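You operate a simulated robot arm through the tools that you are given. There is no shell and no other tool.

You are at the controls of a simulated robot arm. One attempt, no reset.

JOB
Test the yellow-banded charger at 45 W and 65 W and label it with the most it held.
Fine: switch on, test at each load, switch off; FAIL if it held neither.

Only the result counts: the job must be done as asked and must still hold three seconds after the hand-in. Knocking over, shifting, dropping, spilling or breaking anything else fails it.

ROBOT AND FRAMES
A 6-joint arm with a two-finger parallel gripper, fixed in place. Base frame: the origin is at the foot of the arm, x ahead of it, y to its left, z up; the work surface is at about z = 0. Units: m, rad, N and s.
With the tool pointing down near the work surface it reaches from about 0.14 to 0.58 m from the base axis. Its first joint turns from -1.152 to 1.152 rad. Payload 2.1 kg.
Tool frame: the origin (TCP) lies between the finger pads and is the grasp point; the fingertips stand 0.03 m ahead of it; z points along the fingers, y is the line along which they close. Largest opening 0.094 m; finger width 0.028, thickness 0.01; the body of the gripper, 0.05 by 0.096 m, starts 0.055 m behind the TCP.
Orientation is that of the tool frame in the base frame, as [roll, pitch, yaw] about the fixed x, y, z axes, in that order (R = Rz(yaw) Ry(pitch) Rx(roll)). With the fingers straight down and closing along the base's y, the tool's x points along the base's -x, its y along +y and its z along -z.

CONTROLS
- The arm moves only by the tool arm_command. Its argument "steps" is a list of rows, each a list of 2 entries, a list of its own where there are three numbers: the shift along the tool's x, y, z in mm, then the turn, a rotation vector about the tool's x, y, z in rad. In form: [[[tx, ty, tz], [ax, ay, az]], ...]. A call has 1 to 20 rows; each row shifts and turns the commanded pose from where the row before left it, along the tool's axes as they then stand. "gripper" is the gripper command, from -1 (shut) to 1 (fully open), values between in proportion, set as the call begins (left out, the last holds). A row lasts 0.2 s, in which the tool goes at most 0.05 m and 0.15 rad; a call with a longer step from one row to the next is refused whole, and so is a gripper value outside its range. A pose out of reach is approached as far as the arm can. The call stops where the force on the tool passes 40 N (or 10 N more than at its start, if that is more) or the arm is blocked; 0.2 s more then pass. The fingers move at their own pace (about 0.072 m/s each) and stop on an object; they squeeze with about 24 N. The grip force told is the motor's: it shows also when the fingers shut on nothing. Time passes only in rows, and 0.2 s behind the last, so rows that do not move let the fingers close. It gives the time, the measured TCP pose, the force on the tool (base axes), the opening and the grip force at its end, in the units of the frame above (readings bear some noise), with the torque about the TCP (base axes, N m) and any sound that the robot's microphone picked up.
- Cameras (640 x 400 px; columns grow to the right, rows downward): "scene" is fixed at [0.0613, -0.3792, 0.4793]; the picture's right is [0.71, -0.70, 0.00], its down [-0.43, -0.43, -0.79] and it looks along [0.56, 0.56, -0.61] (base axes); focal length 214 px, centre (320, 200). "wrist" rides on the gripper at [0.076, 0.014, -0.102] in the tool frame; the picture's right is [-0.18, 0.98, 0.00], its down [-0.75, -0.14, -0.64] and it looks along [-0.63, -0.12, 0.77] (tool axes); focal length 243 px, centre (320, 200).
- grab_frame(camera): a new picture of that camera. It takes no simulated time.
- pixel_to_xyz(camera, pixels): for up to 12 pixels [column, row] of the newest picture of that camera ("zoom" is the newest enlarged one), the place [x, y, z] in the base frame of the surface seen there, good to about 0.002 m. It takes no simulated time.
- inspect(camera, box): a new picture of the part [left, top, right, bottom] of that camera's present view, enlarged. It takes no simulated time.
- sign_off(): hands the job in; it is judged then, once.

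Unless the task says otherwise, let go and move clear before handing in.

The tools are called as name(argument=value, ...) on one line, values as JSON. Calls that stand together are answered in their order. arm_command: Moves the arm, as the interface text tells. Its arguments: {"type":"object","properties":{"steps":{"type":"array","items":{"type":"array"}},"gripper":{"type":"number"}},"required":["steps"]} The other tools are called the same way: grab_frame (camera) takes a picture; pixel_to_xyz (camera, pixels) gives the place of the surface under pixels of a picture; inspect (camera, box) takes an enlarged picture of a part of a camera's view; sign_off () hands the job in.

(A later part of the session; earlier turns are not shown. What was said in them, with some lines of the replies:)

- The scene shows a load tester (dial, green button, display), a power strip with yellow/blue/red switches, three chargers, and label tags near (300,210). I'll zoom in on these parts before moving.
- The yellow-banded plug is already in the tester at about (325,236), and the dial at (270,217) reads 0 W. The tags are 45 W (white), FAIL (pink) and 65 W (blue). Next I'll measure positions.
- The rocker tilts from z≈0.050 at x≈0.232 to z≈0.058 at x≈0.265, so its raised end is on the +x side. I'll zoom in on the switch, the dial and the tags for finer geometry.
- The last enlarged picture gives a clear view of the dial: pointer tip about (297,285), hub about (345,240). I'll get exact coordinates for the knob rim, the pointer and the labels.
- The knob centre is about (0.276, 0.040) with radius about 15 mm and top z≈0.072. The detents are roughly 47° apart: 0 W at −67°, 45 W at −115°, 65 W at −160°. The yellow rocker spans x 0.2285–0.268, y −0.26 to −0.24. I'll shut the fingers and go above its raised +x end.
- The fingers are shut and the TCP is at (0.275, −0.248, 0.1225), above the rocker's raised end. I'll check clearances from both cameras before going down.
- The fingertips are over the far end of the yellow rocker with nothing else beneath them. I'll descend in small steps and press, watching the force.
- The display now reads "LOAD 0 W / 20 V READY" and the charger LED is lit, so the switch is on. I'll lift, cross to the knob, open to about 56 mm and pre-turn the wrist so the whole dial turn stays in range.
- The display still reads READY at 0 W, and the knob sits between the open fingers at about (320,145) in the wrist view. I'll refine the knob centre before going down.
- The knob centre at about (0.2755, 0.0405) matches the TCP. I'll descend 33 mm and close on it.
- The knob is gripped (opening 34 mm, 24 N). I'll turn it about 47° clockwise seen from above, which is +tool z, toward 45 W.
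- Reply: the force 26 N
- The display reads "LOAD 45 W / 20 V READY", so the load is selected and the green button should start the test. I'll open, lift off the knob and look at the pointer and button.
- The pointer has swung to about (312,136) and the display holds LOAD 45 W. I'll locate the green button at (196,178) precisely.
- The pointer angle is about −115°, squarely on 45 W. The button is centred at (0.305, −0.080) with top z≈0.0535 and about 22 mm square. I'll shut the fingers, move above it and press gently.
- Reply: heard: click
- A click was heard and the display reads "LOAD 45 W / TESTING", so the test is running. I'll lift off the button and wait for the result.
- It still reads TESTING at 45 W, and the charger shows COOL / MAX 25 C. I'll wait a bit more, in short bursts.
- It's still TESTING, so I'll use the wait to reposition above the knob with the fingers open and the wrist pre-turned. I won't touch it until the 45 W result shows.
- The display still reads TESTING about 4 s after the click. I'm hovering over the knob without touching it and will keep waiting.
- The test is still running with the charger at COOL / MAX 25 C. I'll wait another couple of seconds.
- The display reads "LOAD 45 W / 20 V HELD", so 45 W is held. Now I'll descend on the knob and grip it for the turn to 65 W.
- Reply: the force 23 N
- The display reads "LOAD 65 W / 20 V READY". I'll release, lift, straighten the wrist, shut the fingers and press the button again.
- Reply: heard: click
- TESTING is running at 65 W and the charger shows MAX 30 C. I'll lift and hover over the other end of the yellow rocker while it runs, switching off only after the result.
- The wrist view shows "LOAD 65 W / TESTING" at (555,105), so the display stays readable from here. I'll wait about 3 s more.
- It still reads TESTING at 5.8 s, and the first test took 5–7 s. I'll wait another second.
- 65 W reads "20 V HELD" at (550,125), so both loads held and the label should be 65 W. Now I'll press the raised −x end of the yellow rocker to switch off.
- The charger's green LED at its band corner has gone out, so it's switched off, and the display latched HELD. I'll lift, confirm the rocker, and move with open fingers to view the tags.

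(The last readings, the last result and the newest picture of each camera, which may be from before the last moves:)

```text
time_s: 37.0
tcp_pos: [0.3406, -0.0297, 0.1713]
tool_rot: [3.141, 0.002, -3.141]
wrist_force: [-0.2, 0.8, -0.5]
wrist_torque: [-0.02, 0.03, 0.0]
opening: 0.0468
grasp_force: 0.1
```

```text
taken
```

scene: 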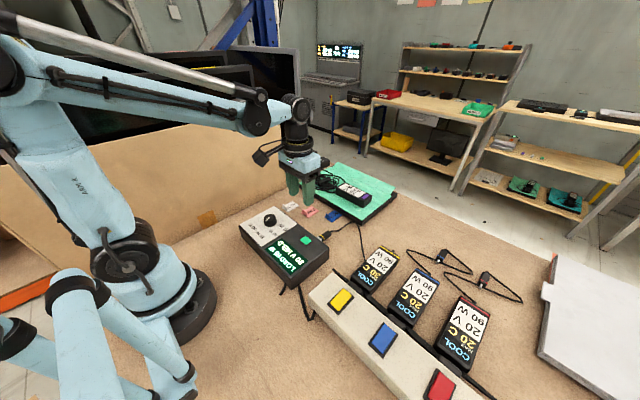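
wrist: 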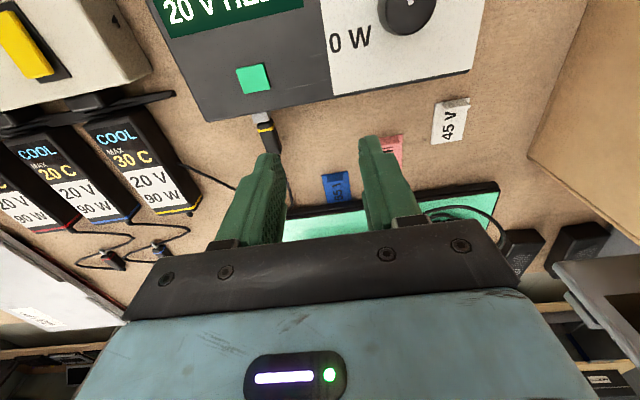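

inspect(camera="scene", box=[320, 230, 420, 320])

inspect(camera="wrist", box=[280, 150, 380, 220])

pixel_to_xyz(camera="zoom", pixels=[[260, 160], [440, 130], [280, 310], [480, 290], [350, 145], [360, 240], [300, 150], [400, 140], [350, 180], [350, 120]])

```text
4.44 times, centred on (370, 275) of scene
```

zoom: 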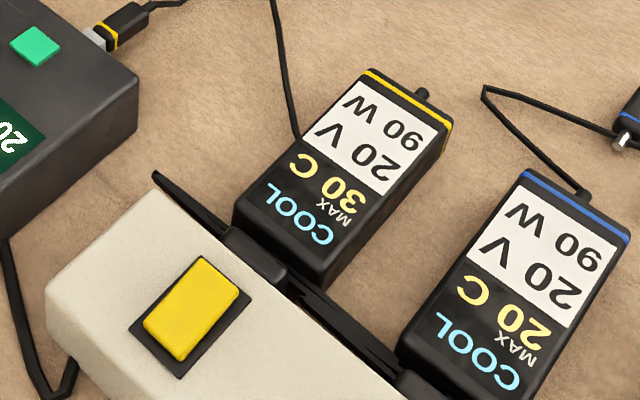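

```text
5.71 times, centred on (330, 185) of wrist
```

zoom: 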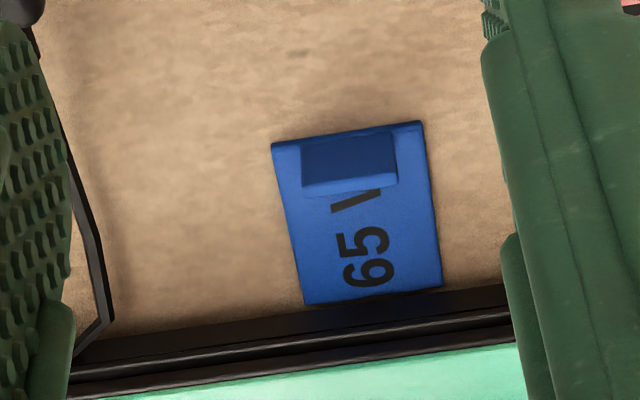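

```text
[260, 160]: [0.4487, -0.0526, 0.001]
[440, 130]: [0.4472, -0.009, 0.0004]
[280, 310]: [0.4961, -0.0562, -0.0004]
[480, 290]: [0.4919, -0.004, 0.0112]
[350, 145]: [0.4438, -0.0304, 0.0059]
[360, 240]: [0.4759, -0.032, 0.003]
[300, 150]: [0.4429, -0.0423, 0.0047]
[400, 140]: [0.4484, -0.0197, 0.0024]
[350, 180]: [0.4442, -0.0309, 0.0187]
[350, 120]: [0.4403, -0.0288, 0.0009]
```

The rocker is back in its original tilt, the LED is out, and the reading is COOL / MAX 30 C. The 65 W tag has an upright tab near (350,160) in the zoom, so I'll measure the tab and plate corners.

pixel_to_xyz(camera="zoom", pixels=[[308, 184], [392, 176], [306, 145], [392, 138], [280, 145], [420, 128], [308, 298], [438, 282], [350, 187], [350, 165], [290, 200], [425, 200]])

inspect(camera="scene", box=[310, 190, 370, 240])

pixel_to_xyz(camera="zoom", pixels=[[320, 160], [300, 230], [420, 270], [520, 180], [250, 250], [410, 190], [370, 130], [290, 180], [340, 220]])

```text
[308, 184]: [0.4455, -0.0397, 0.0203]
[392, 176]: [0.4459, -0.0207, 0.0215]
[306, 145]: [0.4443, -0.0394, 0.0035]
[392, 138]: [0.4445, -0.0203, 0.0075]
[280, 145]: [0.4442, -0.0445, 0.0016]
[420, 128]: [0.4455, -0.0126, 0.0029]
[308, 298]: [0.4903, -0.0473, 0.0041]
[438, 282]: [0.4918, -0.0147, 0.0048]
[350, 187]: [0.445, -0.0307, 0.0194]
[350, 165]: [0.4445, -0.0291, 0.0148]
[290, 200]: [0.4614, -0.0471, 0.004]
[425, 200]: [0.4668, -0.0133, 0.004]
```

```text
8.00 times, centred on (340, 215) of scene
```

zoom: 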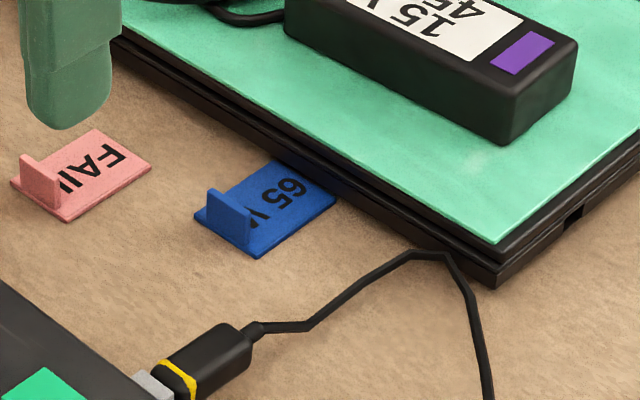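

```text
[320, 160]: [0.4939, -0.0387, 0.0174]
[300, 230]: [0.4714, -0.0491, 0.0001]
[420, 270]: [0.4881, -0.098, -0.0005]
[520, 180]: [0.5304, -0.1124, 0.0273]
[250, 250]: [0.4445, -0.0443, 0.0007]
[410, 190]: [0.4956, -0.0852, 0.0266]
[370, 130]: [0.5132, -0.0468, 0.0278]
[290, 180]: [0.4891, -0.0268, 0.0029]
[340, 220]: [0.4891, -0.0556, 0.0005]
```

The tag's plate spans x 0.444–0.491, y −0.046 to −0.013. Its tab is at x≈0.4455, y −0.040 to −0.0205, rising to z≈0.0205, and a 26 mm thick mat edge sits at x≈0.492. I'll measure the yellow charger's top for placement before gripping the tab along x.

inspect(camera="wrist", box=[70, 90, 230, 220])

pixel_to_xyz(camera="wrist", pixels=[[90, 128], [133, 118], [152, 212], [197, 205], [115, 140], [135, 165], [150, 180], [165, 200], [176, 208], [143, 172]])

inspect(camera="scene", box=[360, 240, 430, 300])

```text
3.08 times, centred on (150, 155) of wrist
```

zoom: 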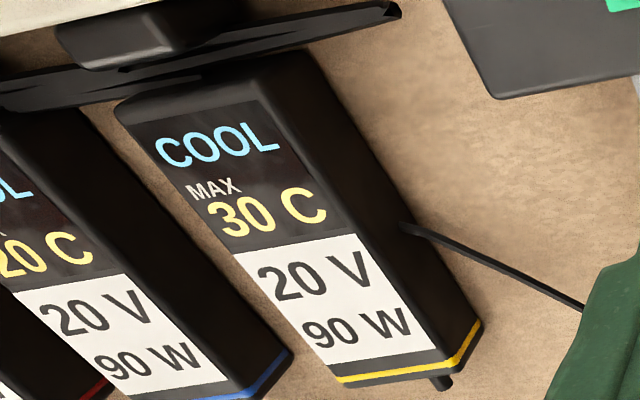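

```text
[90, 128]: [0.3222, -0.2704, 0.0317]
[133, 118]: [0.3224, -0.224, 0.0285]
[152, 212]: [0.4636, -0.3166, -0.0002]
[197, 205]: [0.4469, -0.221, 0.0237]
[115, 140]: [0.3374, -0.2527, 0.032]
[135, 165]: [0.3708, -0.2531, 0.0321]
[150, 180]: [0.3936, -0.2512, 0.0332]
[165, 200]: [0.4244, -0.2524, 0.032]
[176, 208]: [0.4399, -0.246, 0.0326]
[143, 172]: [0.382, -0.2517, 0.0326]
```

```text
6.67 times, centred on (395, 270) of scene
```

zoom: 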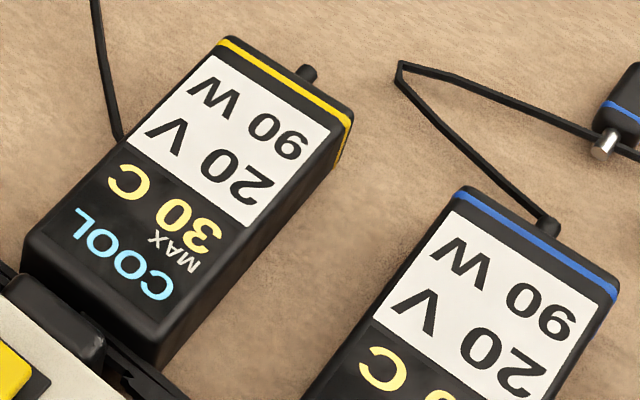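

pixel_to_xyz(camera="zoom", pixels=[[228, 42], [348, 112], [30, 240], [155, 325], [200, 60], [328, 130], [62, 230], [155, 315], [190, 180], [100, 150], [245, 225], [180, 95]])

```text
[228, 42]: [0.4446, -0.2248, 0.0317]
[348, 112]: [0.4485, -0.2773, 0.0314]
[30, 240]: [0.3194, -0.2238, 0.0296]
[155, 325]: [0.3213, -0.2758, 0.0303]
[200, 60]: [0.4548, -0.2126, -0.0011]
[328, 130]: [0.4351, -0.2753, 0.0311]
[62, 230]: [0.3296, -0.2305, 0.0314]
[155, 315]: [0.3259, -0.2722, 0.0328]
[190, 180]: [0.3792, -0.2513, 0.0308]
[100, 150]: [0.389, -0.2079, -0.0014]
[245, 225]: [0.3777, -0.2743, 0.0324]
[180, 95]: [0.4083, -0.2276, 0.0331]
```

The charger top spans x 0.319–0.448, y −0.277 to −0.224, at z≈0.0325, level and axis-aligned. I'll move over the 65 W tag's tab, turn the wrist 90° so the fingers close along x, and come down to a checking height.

arm_command(steps=[[[-35.3, 0, 0], [0, 0, 0]], [[-35.3, 0, 0], [0, 0, 0]], [[-35.3, 0, 0], [0, 0, 0]], [[0, 0, 8], [0, 0, 0.1455]], [[0, 0, 8], [0, 0, 0.1455]], [[0, 0, 8], [0, 0, 0.1455]], [[0, 0, 8], [0, 0, 0.1455]], [[0, 0, 8], [0, 0, 0.1455]], [[0, 0, 8], [0, 0, 0.1455]], [[0, 0, 8], [0, 0, 0.1455]], [[0, 0, 8], [0, 0, 0.1455]], [[0, 0, 8], [0, 0, 0.1455]], [[0, 0, 8], [0, 0, 0.1455]], [[0, 0, 8], [0, 0, 0.1455]], [[0, 0, 0], [0, 0, 0]]], gripper=-0.3)

grab_frame(camera="wrist")

inspect(camera="scene", box=[270, 150, 390, 250])

```text
time_s: 40.2
tcp_pos: [0.4448, -0.0301, 0.081]
tool_rot: [3.14, -0.001, 1.538]
wrist_force: [0.4, 0.1, -0.1]
wrist_torque: [-0.03, -0.01, 0.02]
opening: 0.0329
grasp_force: 0.1
```

```text
taken
```

wrist: 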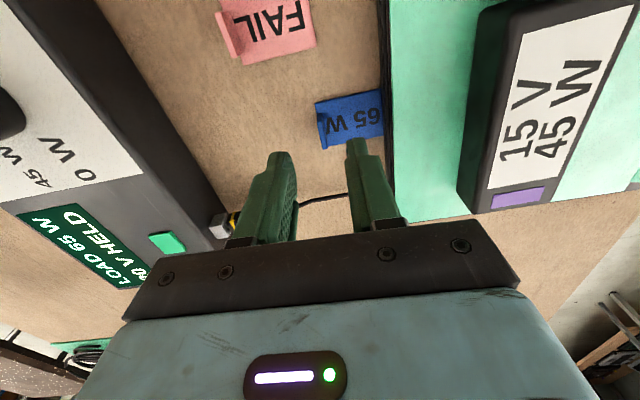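

```text
4.00 times, centred on (330, 200) of scene
```

zoom: 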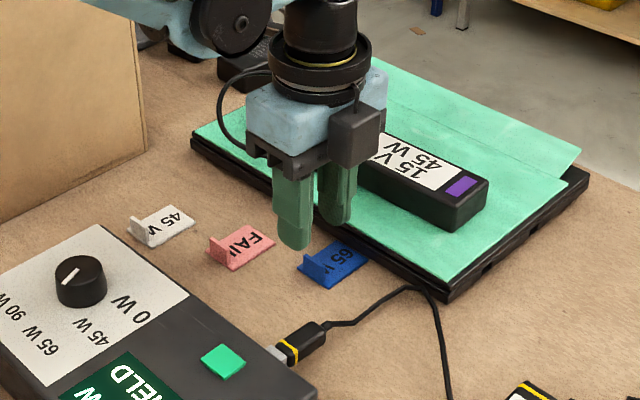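

The wrist is at yaw 1.538 and the 65 W tag's tab shows near (322,125), between the finger lines. I'll re-measure the tab from this closer view before descending.

inspect(camera="wrist", box=[290, 70, 400, 160])

pixel_to_xyz(camera="wrist", pixels=[[318, 103], [321, 120], [323, 135], [320, 112], [325, 128], [328, 120], [378, 95], [382, 135], [350, 115], [326, 146]])

```text
4.44 times, centred on (345, 115) of wrist
```

zoom: 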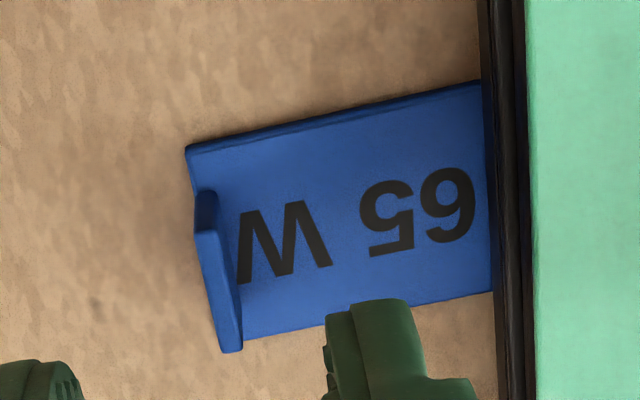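

```text
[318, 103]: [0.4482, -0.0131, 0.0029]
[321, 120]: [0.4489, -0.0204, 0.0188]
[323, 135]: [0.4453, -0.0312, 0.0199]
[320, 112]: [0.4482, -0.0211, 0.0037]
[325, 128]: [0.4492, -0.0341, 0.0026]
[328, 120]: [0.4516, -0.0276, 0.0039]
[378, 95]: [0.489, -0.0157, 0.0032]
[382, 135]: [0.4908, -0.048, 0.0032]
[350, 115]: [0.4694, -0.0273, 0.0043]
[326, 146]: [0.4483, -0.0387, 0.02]
```

The tab is at x≈0.447, y −0.020 to −0.040. I'll nudge 1.5 mm in +x and descend 44 mm so the tips straddle the tab about 3 mm above the plate.

arm_command(steps=[[[0, 1.5, 14], [0, 0, 0]], [[0, 0, 14], [0, 0, 0]], [[0, 0, 9], [0, 0, 0]], [[0, 0, 5], [0, 0, 0]], [[0, 0, 2], [0, 0, 0]]])

grab_frame(camera="wrist")

inspect(camera="scene", box=[290, 170, 380, 240])

```text
time_s: 41.4
tcp_pos: [0.4476, -0.03, 0.0366]
tool_rot: [3.142, 0.002, 1.54]
wrist_force: [-1.0, -0.4, 0.0]
wrist_torque: [0.02, -0.03, -0.02]
opening: 0.0327
grasp_force: 0.0
```

```text
taken
```

wrist: 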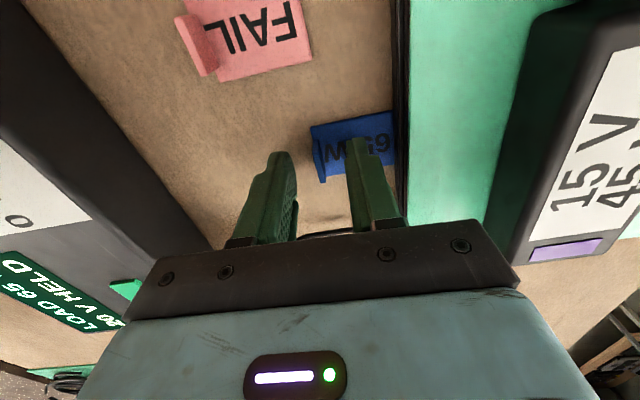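

```text
5.71 times, centred on (335, 205) of scene
```

zoom: 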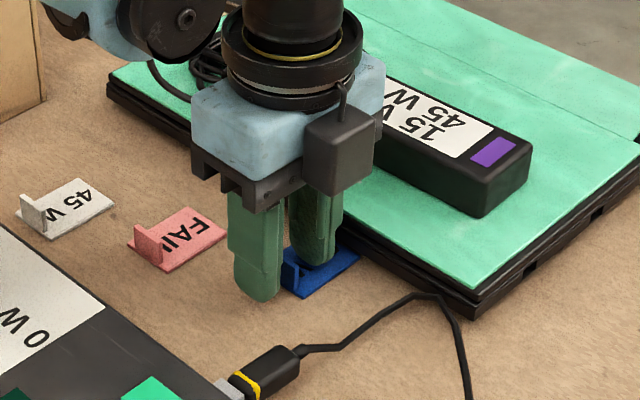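

The fingers straddle the blue tab, one over the plate and one outside, with no contact force. I'll close on it.

arm_command(steps=[[[0, 0, 0], [0, 0, 0]], [[0, 0, 0], [0, 0, 0]], [[0, 0, 0], [0, 0, 0]]], gripper=-1)

arm_command(steps=[[[0, 0, -4], [0, 0, 0]], [[0, 0, -8], [0, 0, 0]], [[0, 0, -20], [0, 0, 0]]])

grab_frame(camera="wrist")

inspect(camera="scene", box=[290, 170, 380, 240])

```text
time_s: 42.2
tcp_pos: [0.4464, -0.0295, 0.0377]
tool_rot: [3.141, -0.001, 1.54]
wrist_force: [0.3, 0.1, -0.1]
wrist_torque: [0.03, 0.0, -0.01]
opening: 0.0017
grasp_force: 24.5
```

```text
time_s: 43.0
tcp_pos: [0.4454, -0.0308, 0.0681]
tool_rot: [3.138, 0.001, 1.542]
wrist_force: [-0.6, 0.0, -0.1]
wrist_torque: [0.0, 0.01, 0.01]
opening: 0.0017
grasp_force: 23.6
```

```text
taken
```

wrist: 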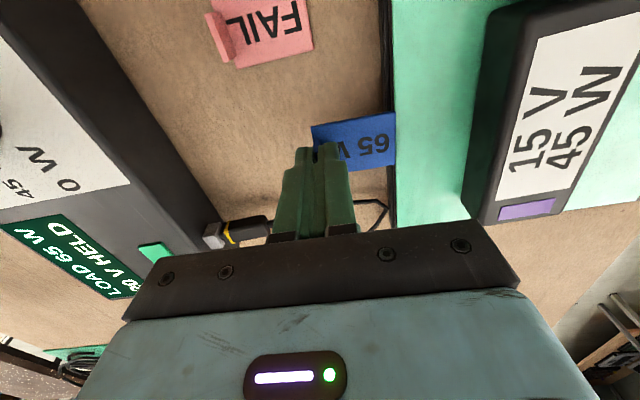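

```text
5.71 times, centred on (335, 205) of scene
```

zoom: 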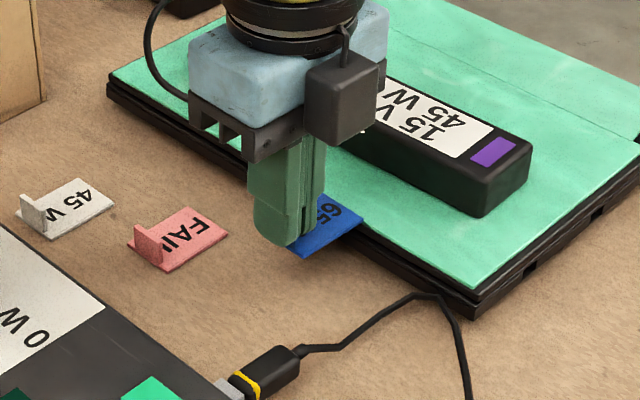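

The tag is held (opening 1.7 mm on the tab) and has lifted level off the table. I'll raise it, straighten the small yaw and carry it over the yellow charger.

arm_command(steps=[[[0, 0, -22], [0, 0, 0]], [[0, 0, -23], [0, 0, -0.03]], [[-36.75, -12.67, 0], [0, 0, 0]], [[-36.75, -12.67, 0], [0, 0, 0]], [[-36.75, -12.67, 0], [0, 0, 0]], [[-36.75, -12.67, 0], [0, 0, 0]], [[-36.75, -12.67, 0], [0, 0, 0]], [[-36.75, -12.67, 0], [0, 0, 0]], [[0, 0, 0], [0, 0, 0]]])

grab_frame(camera="wrist")

inspect(camera="scene", box=[330, 190, 450, 310])

```text
time_s: 45.0
tcp_pos: [0.3701, -0.2521, 0.1154]
tool_rot: [3.141, -0.001, 1.571]
wrist_force: [-0.2, -1.1, -1.2]
wrist_torque: [0.0, 0.0, 0.01]
opening: 0.002
grasp_force: 24.3
```

```text
taken
```

wrist: 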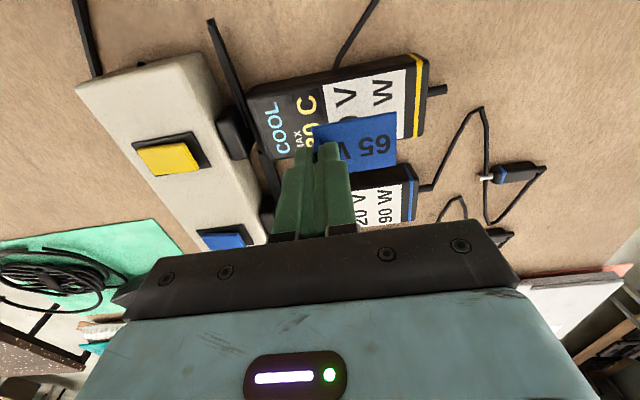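

```text
3.33 times, centred on (390, 250) of scene
```

zoom: 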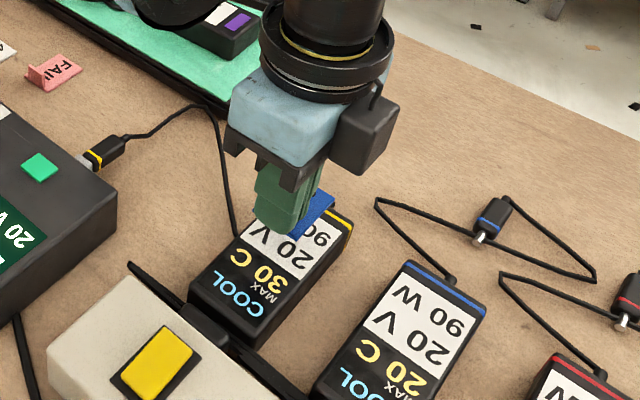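

The tag hangs over the yellow charger, with blue at (360,135) in the wrist view. I'll measure where the plate edges and charger top lie from here.

pixel_to_xyz(camera="wrist", pixels=[[318, 130], [392, 116], [393, 160], [355, 125], [370, 150], [340, 130], [255, 100], [420, 62], [270, 120], [424, 125], [340, 80]])

inspect(camera="wrist", box=[240, 40, 440, 190])

```text
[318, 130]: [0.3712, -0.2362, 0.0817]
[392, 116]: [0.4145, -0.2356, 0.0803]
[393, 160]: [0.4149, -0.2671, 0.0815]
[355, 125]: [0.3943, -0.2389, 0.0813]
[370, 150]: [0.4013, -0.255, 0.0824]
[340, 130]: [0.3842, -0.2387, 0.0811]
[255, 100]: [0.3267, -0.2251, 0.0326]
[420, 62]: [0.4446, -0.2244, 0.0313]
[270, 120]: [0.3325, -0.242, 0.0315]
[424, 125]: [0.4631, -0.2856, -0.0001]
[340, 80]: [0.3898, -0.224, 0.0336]
```

```text
2.67 times, centred on (340, 115) of wrist
```

zoom: 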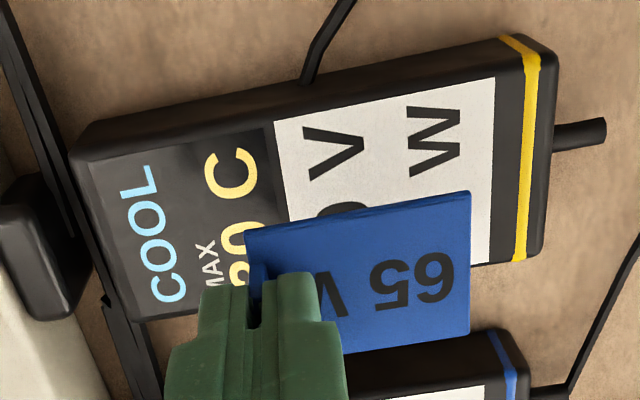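

The plate spans x 0.370–0.415, y −0.267 to −0.2355, level at z≈0.081, so it's well within the charger top. I'll descend about 45 mm, slowly at the end.

arm_command(steps=[[[0, 0, 15], [0, 0, 0]], [[0, 0, 15], [0, 0, 0]], [[0, 0, 8], [0, 0, 0]], [[0, 0, 3], [0, 0, 0]], [[0, 0, 1.5], [0, 0, 0]], [[0, 0, 0.8], [0, 0, 0]], [[0, 0, 0], [0, 0, 0]]])

inspect(camera="wrist", box=[240, 40, 440, 190])

inspect(camera="scene", box=[350, 220, 430, 290])

```text
time_s: 46.6
tcp_pos: [0.3704, -0.2515, 0.0721]
tool_rot: [-3.142, -0.001, 1.572]
wrist_force: [0.8, -0.2, -0.9]
wrist_torque: [0.01, 0.0, -0.01]
opening: 0.0014
grasp_force: 24.1
```

```text
2.67 times, centred on (340, 115) of wrist
```

zoom: 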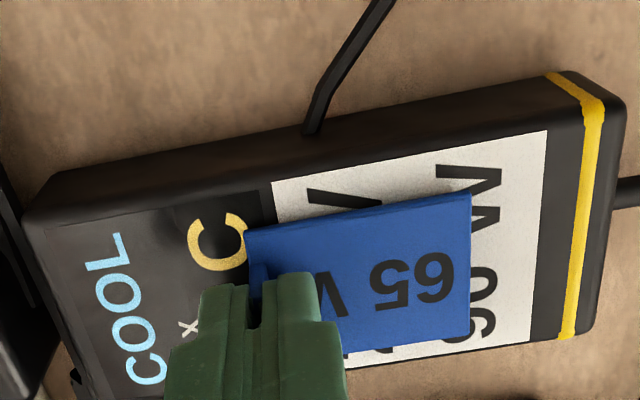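

```text
5.71 times, centred on (390, 255) of scene
```

zoom: 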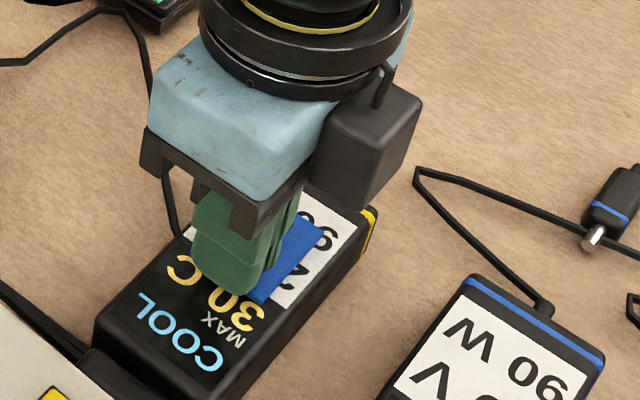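

No contact force yet, and the plate is just above the charger top with its shadow very close. I'll continue in 0.5 mm steps.

arm_command(steps=[[[0, 0, 0.6], [0, 0, 0]], [[0, 0, 0.5], [0, 0, 0]], [[0, 0, 0.5], [0, 0, 0]], [[0, 0, 0], [0, 0, 0]]])

inspect(camera="wrist", box=[240, 40, 440, 190])

pixel_to_xyz(camera="zoom", pixels=[[400, 230], [440, 300], [280, 240], [450, 330], [510, 240], [150, 250], [360, 190]])

```text
time_s: 47.6
tcp_pos: [0.3703, -0.2505, 0.0694]
tool_rot: [-3.139, 0.0, 1.572]
wrist_force: [-0.8, 0.6, -0.4]
wrist_torque: [0.03, -0.03, -0.01]
opening: 0.0015
grasp_force: 23.8
```

```text
2.67 times, centred on (340, 115) of wrist
```

zoom: 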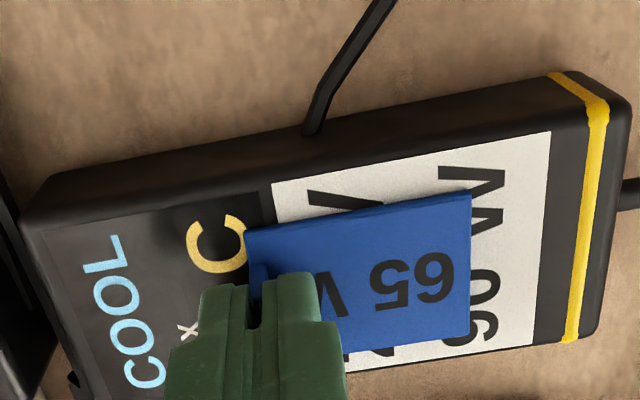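

```text
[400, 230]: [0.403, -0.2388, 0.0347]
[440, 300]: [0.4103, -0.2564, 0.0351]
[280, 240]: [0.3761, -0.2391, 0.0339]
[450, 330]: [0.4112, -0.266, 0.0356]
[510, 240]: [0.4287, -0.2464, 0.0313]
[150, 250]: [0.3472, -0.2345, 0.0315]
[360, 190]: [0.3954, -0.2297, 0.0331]
```

The plate top reads z≈0.035 over a charger top of ≈0.032, so it's about touching. I'll step down a little more until a contact force shows.

arm_command(steps=[[[0, 0, 0.5], [0, 0, 0]], [[0, 0, 0.4], [0, 0, 0]], [[0, 0, 0], [0, 0, 0]]])

```text
time_s: 48.4
tcp_pos: [0.3697, -0.2509, 0.0694]
tool_rot: [3.141, 0.0, 1.572]
wrist_force: [-1.2, -0.3, 5.2]
wrist_torque: [-0.02, 0.0, -0.01]
opening: 0.0017
grasp_force: 23.9
```

A force of 5 N confirms the plate is resting on the charger. I'll open the fingers modestly, then lift straight up.

arm_command(steps=[[[0, 0, -0.3], [0, 0, 0]], [[0, 0, 0], [0, 0, 0]], [[0, 0, 0], [0, 0, 0]], [[0, 0, -5], [0, 0, 0]], [[0, 0, -10], [0, 0, 0]], [[0, 0, -30], [0, 0, 0]], [[0, 0, -40], [0, 0, 0]]], gripper=-0.5)

grab_frame(camera="wrist")

inspect(camera="scene", box=[330, 200, 450, 300])

```text
time_s: 50.0
tcp_pos: [0.3699, -0.2523, 0.1538]
tool_rot: [-3.141, 0.0, 1.571]
wrist_force: [-0.2, 0.7, 0.0]
wrist_torque: [0.05, -0.05, 0.05]
opening: 0.0234
grasp_force: 0.0
```

```text
taken
```

wrist: 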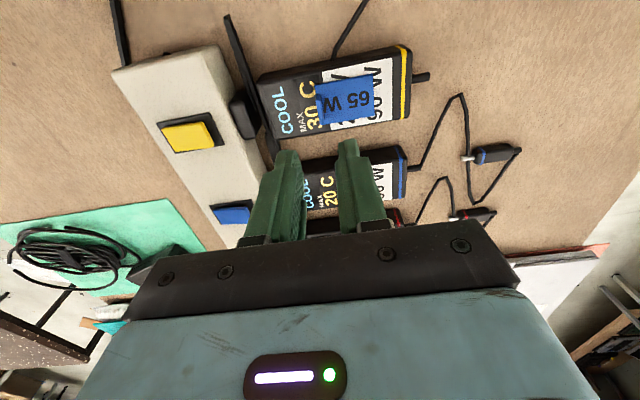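

```text
4.00 times, centred on (390, 250) of scene
```

zoom: 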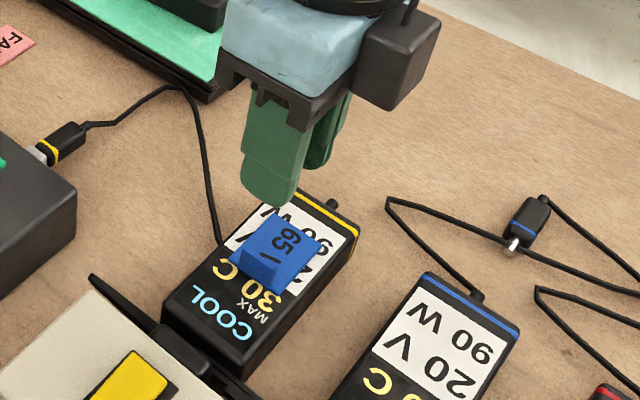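

The 65 W tag lies flat on the yellow charger, at (345,98) in the wrist view, and nothing else has moved. I'll move higher and away, then check the whole scene.

arm_command(steps=[[[0, 0, -40], [0, 0, 0]], [[0, 0, -40], [0, 0, 0]], [[40, -10, -20], [0, 0, 0]], [[40, -10, 0], [0, 0, 0]], [[40, -10, 0], [0, 0, 0]], [[40, -10, 0], [0, 0, 0]], [[0, 0, 0], [0, 0, 0]], [[0, 0, 0], [0, 0, 0]]])

grab_frame(camera="scene")

inspect(camera="scene", box=[310, 230, 430, 330])

inspect(camera="scene", box=[230, 180, 350, 300])

```text
time_s: 51.8
tcp_pos: [0.3298, -0.0905, 0.257]
tool_rot: [3.14, 0.001, 1.572]
wrist_force: [-0.7, -0.9, -0.5]
wrist_torque: [0.02, 0.01, 0.04]
opening: 0.0238
grasp_force: 0.0
```

```text
taken
```

scene: 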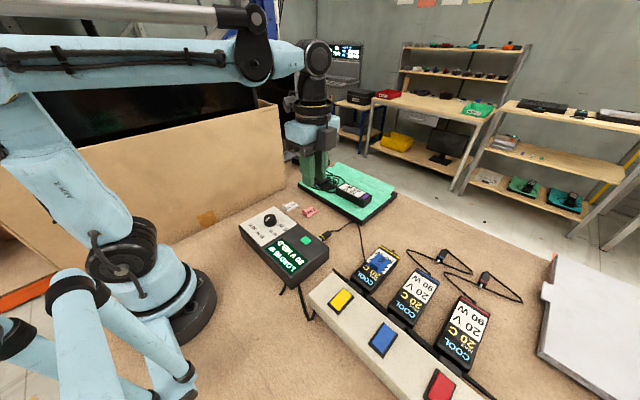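

```text
4.00 times, centred on (370, 280) of scene
```

zoom: 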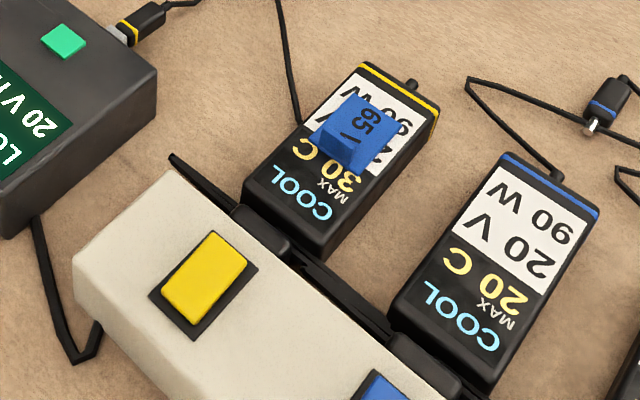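

```text
3.33 times, centred on (290, 240) of scene
```

zoom: 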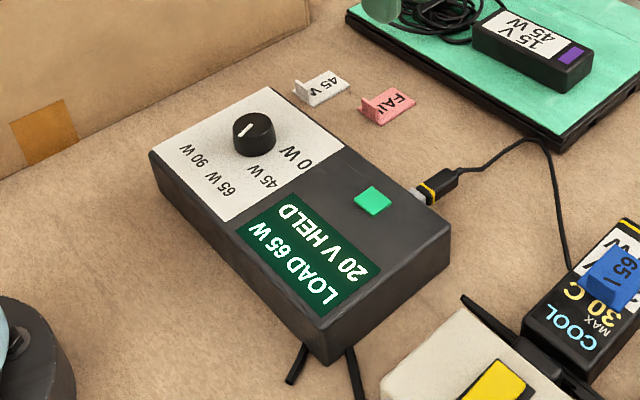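

The label rests on the charger, the LED is out, and the other tags and chargers are where they started. I'll confirm the rocker tilt numerically before handing in.

inspect(camera="scene", box=[320, 275, 365, 325])

pixel_to_xyz(camera="scene", pixels=[[335, 306], [341, 300], [347, 294], [350, 292], [333, 308], [378, 258], [385, 265], [372, 262]])

```text
8.00 times, centred on (342, 300) of scene
```

zoom: 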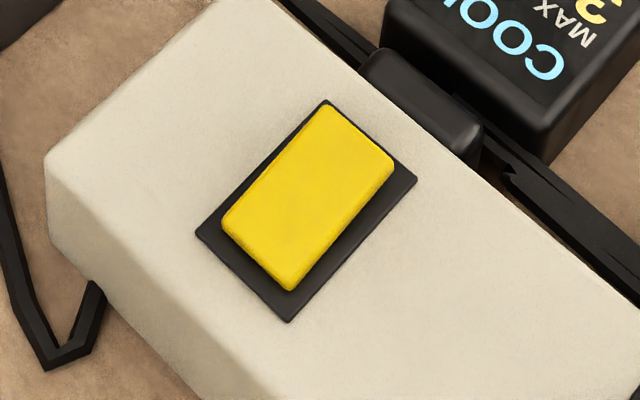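

```text
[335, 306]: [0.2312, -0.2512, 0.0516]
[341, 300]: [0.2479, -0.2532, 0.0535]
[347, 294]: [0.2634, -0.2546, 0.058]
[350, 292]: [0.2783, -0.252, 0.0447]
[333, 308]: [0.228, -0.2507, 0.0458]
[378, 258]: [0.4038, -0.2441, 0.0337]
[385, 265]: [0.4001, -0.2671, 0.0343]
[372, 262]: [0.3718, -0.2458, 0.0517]
```

The rocker runs from z≈0.0516 at x=0.231 to 0.058 at x=0.263, the same tilt as its starting "off" state. The 65 W tag lies flat on the charger at z≈0.034 with the arm well clear, so I'm handing in.

sign_off()

```text
The job is handed in.
```

The yellow-banded charger held 20 V at both 45 W and 65 W, so I labelled it 65 W and handed the job in. I don't have the verdict on it yet.

- **Tests:** I ran each load from the tester's green button. The display read "20 V HELD" after each run, which took about 6 to 7 seconds. The charger stayed "COOL", with a maximum of 30 C.
- **Power:** I switched the charger off after the second test. Its LED went out, and the yellow rocker is back at its starting tilt.
- **Label:** The 65 W tag lies flat on top of the charger, over part of its printed rating and temperature readout.
- **Left as is:** I didn't turn the tester dial back, so it still points to 65 W. Nothing else looked disturbed in the final pictures, and the arm was clear before hand-in.
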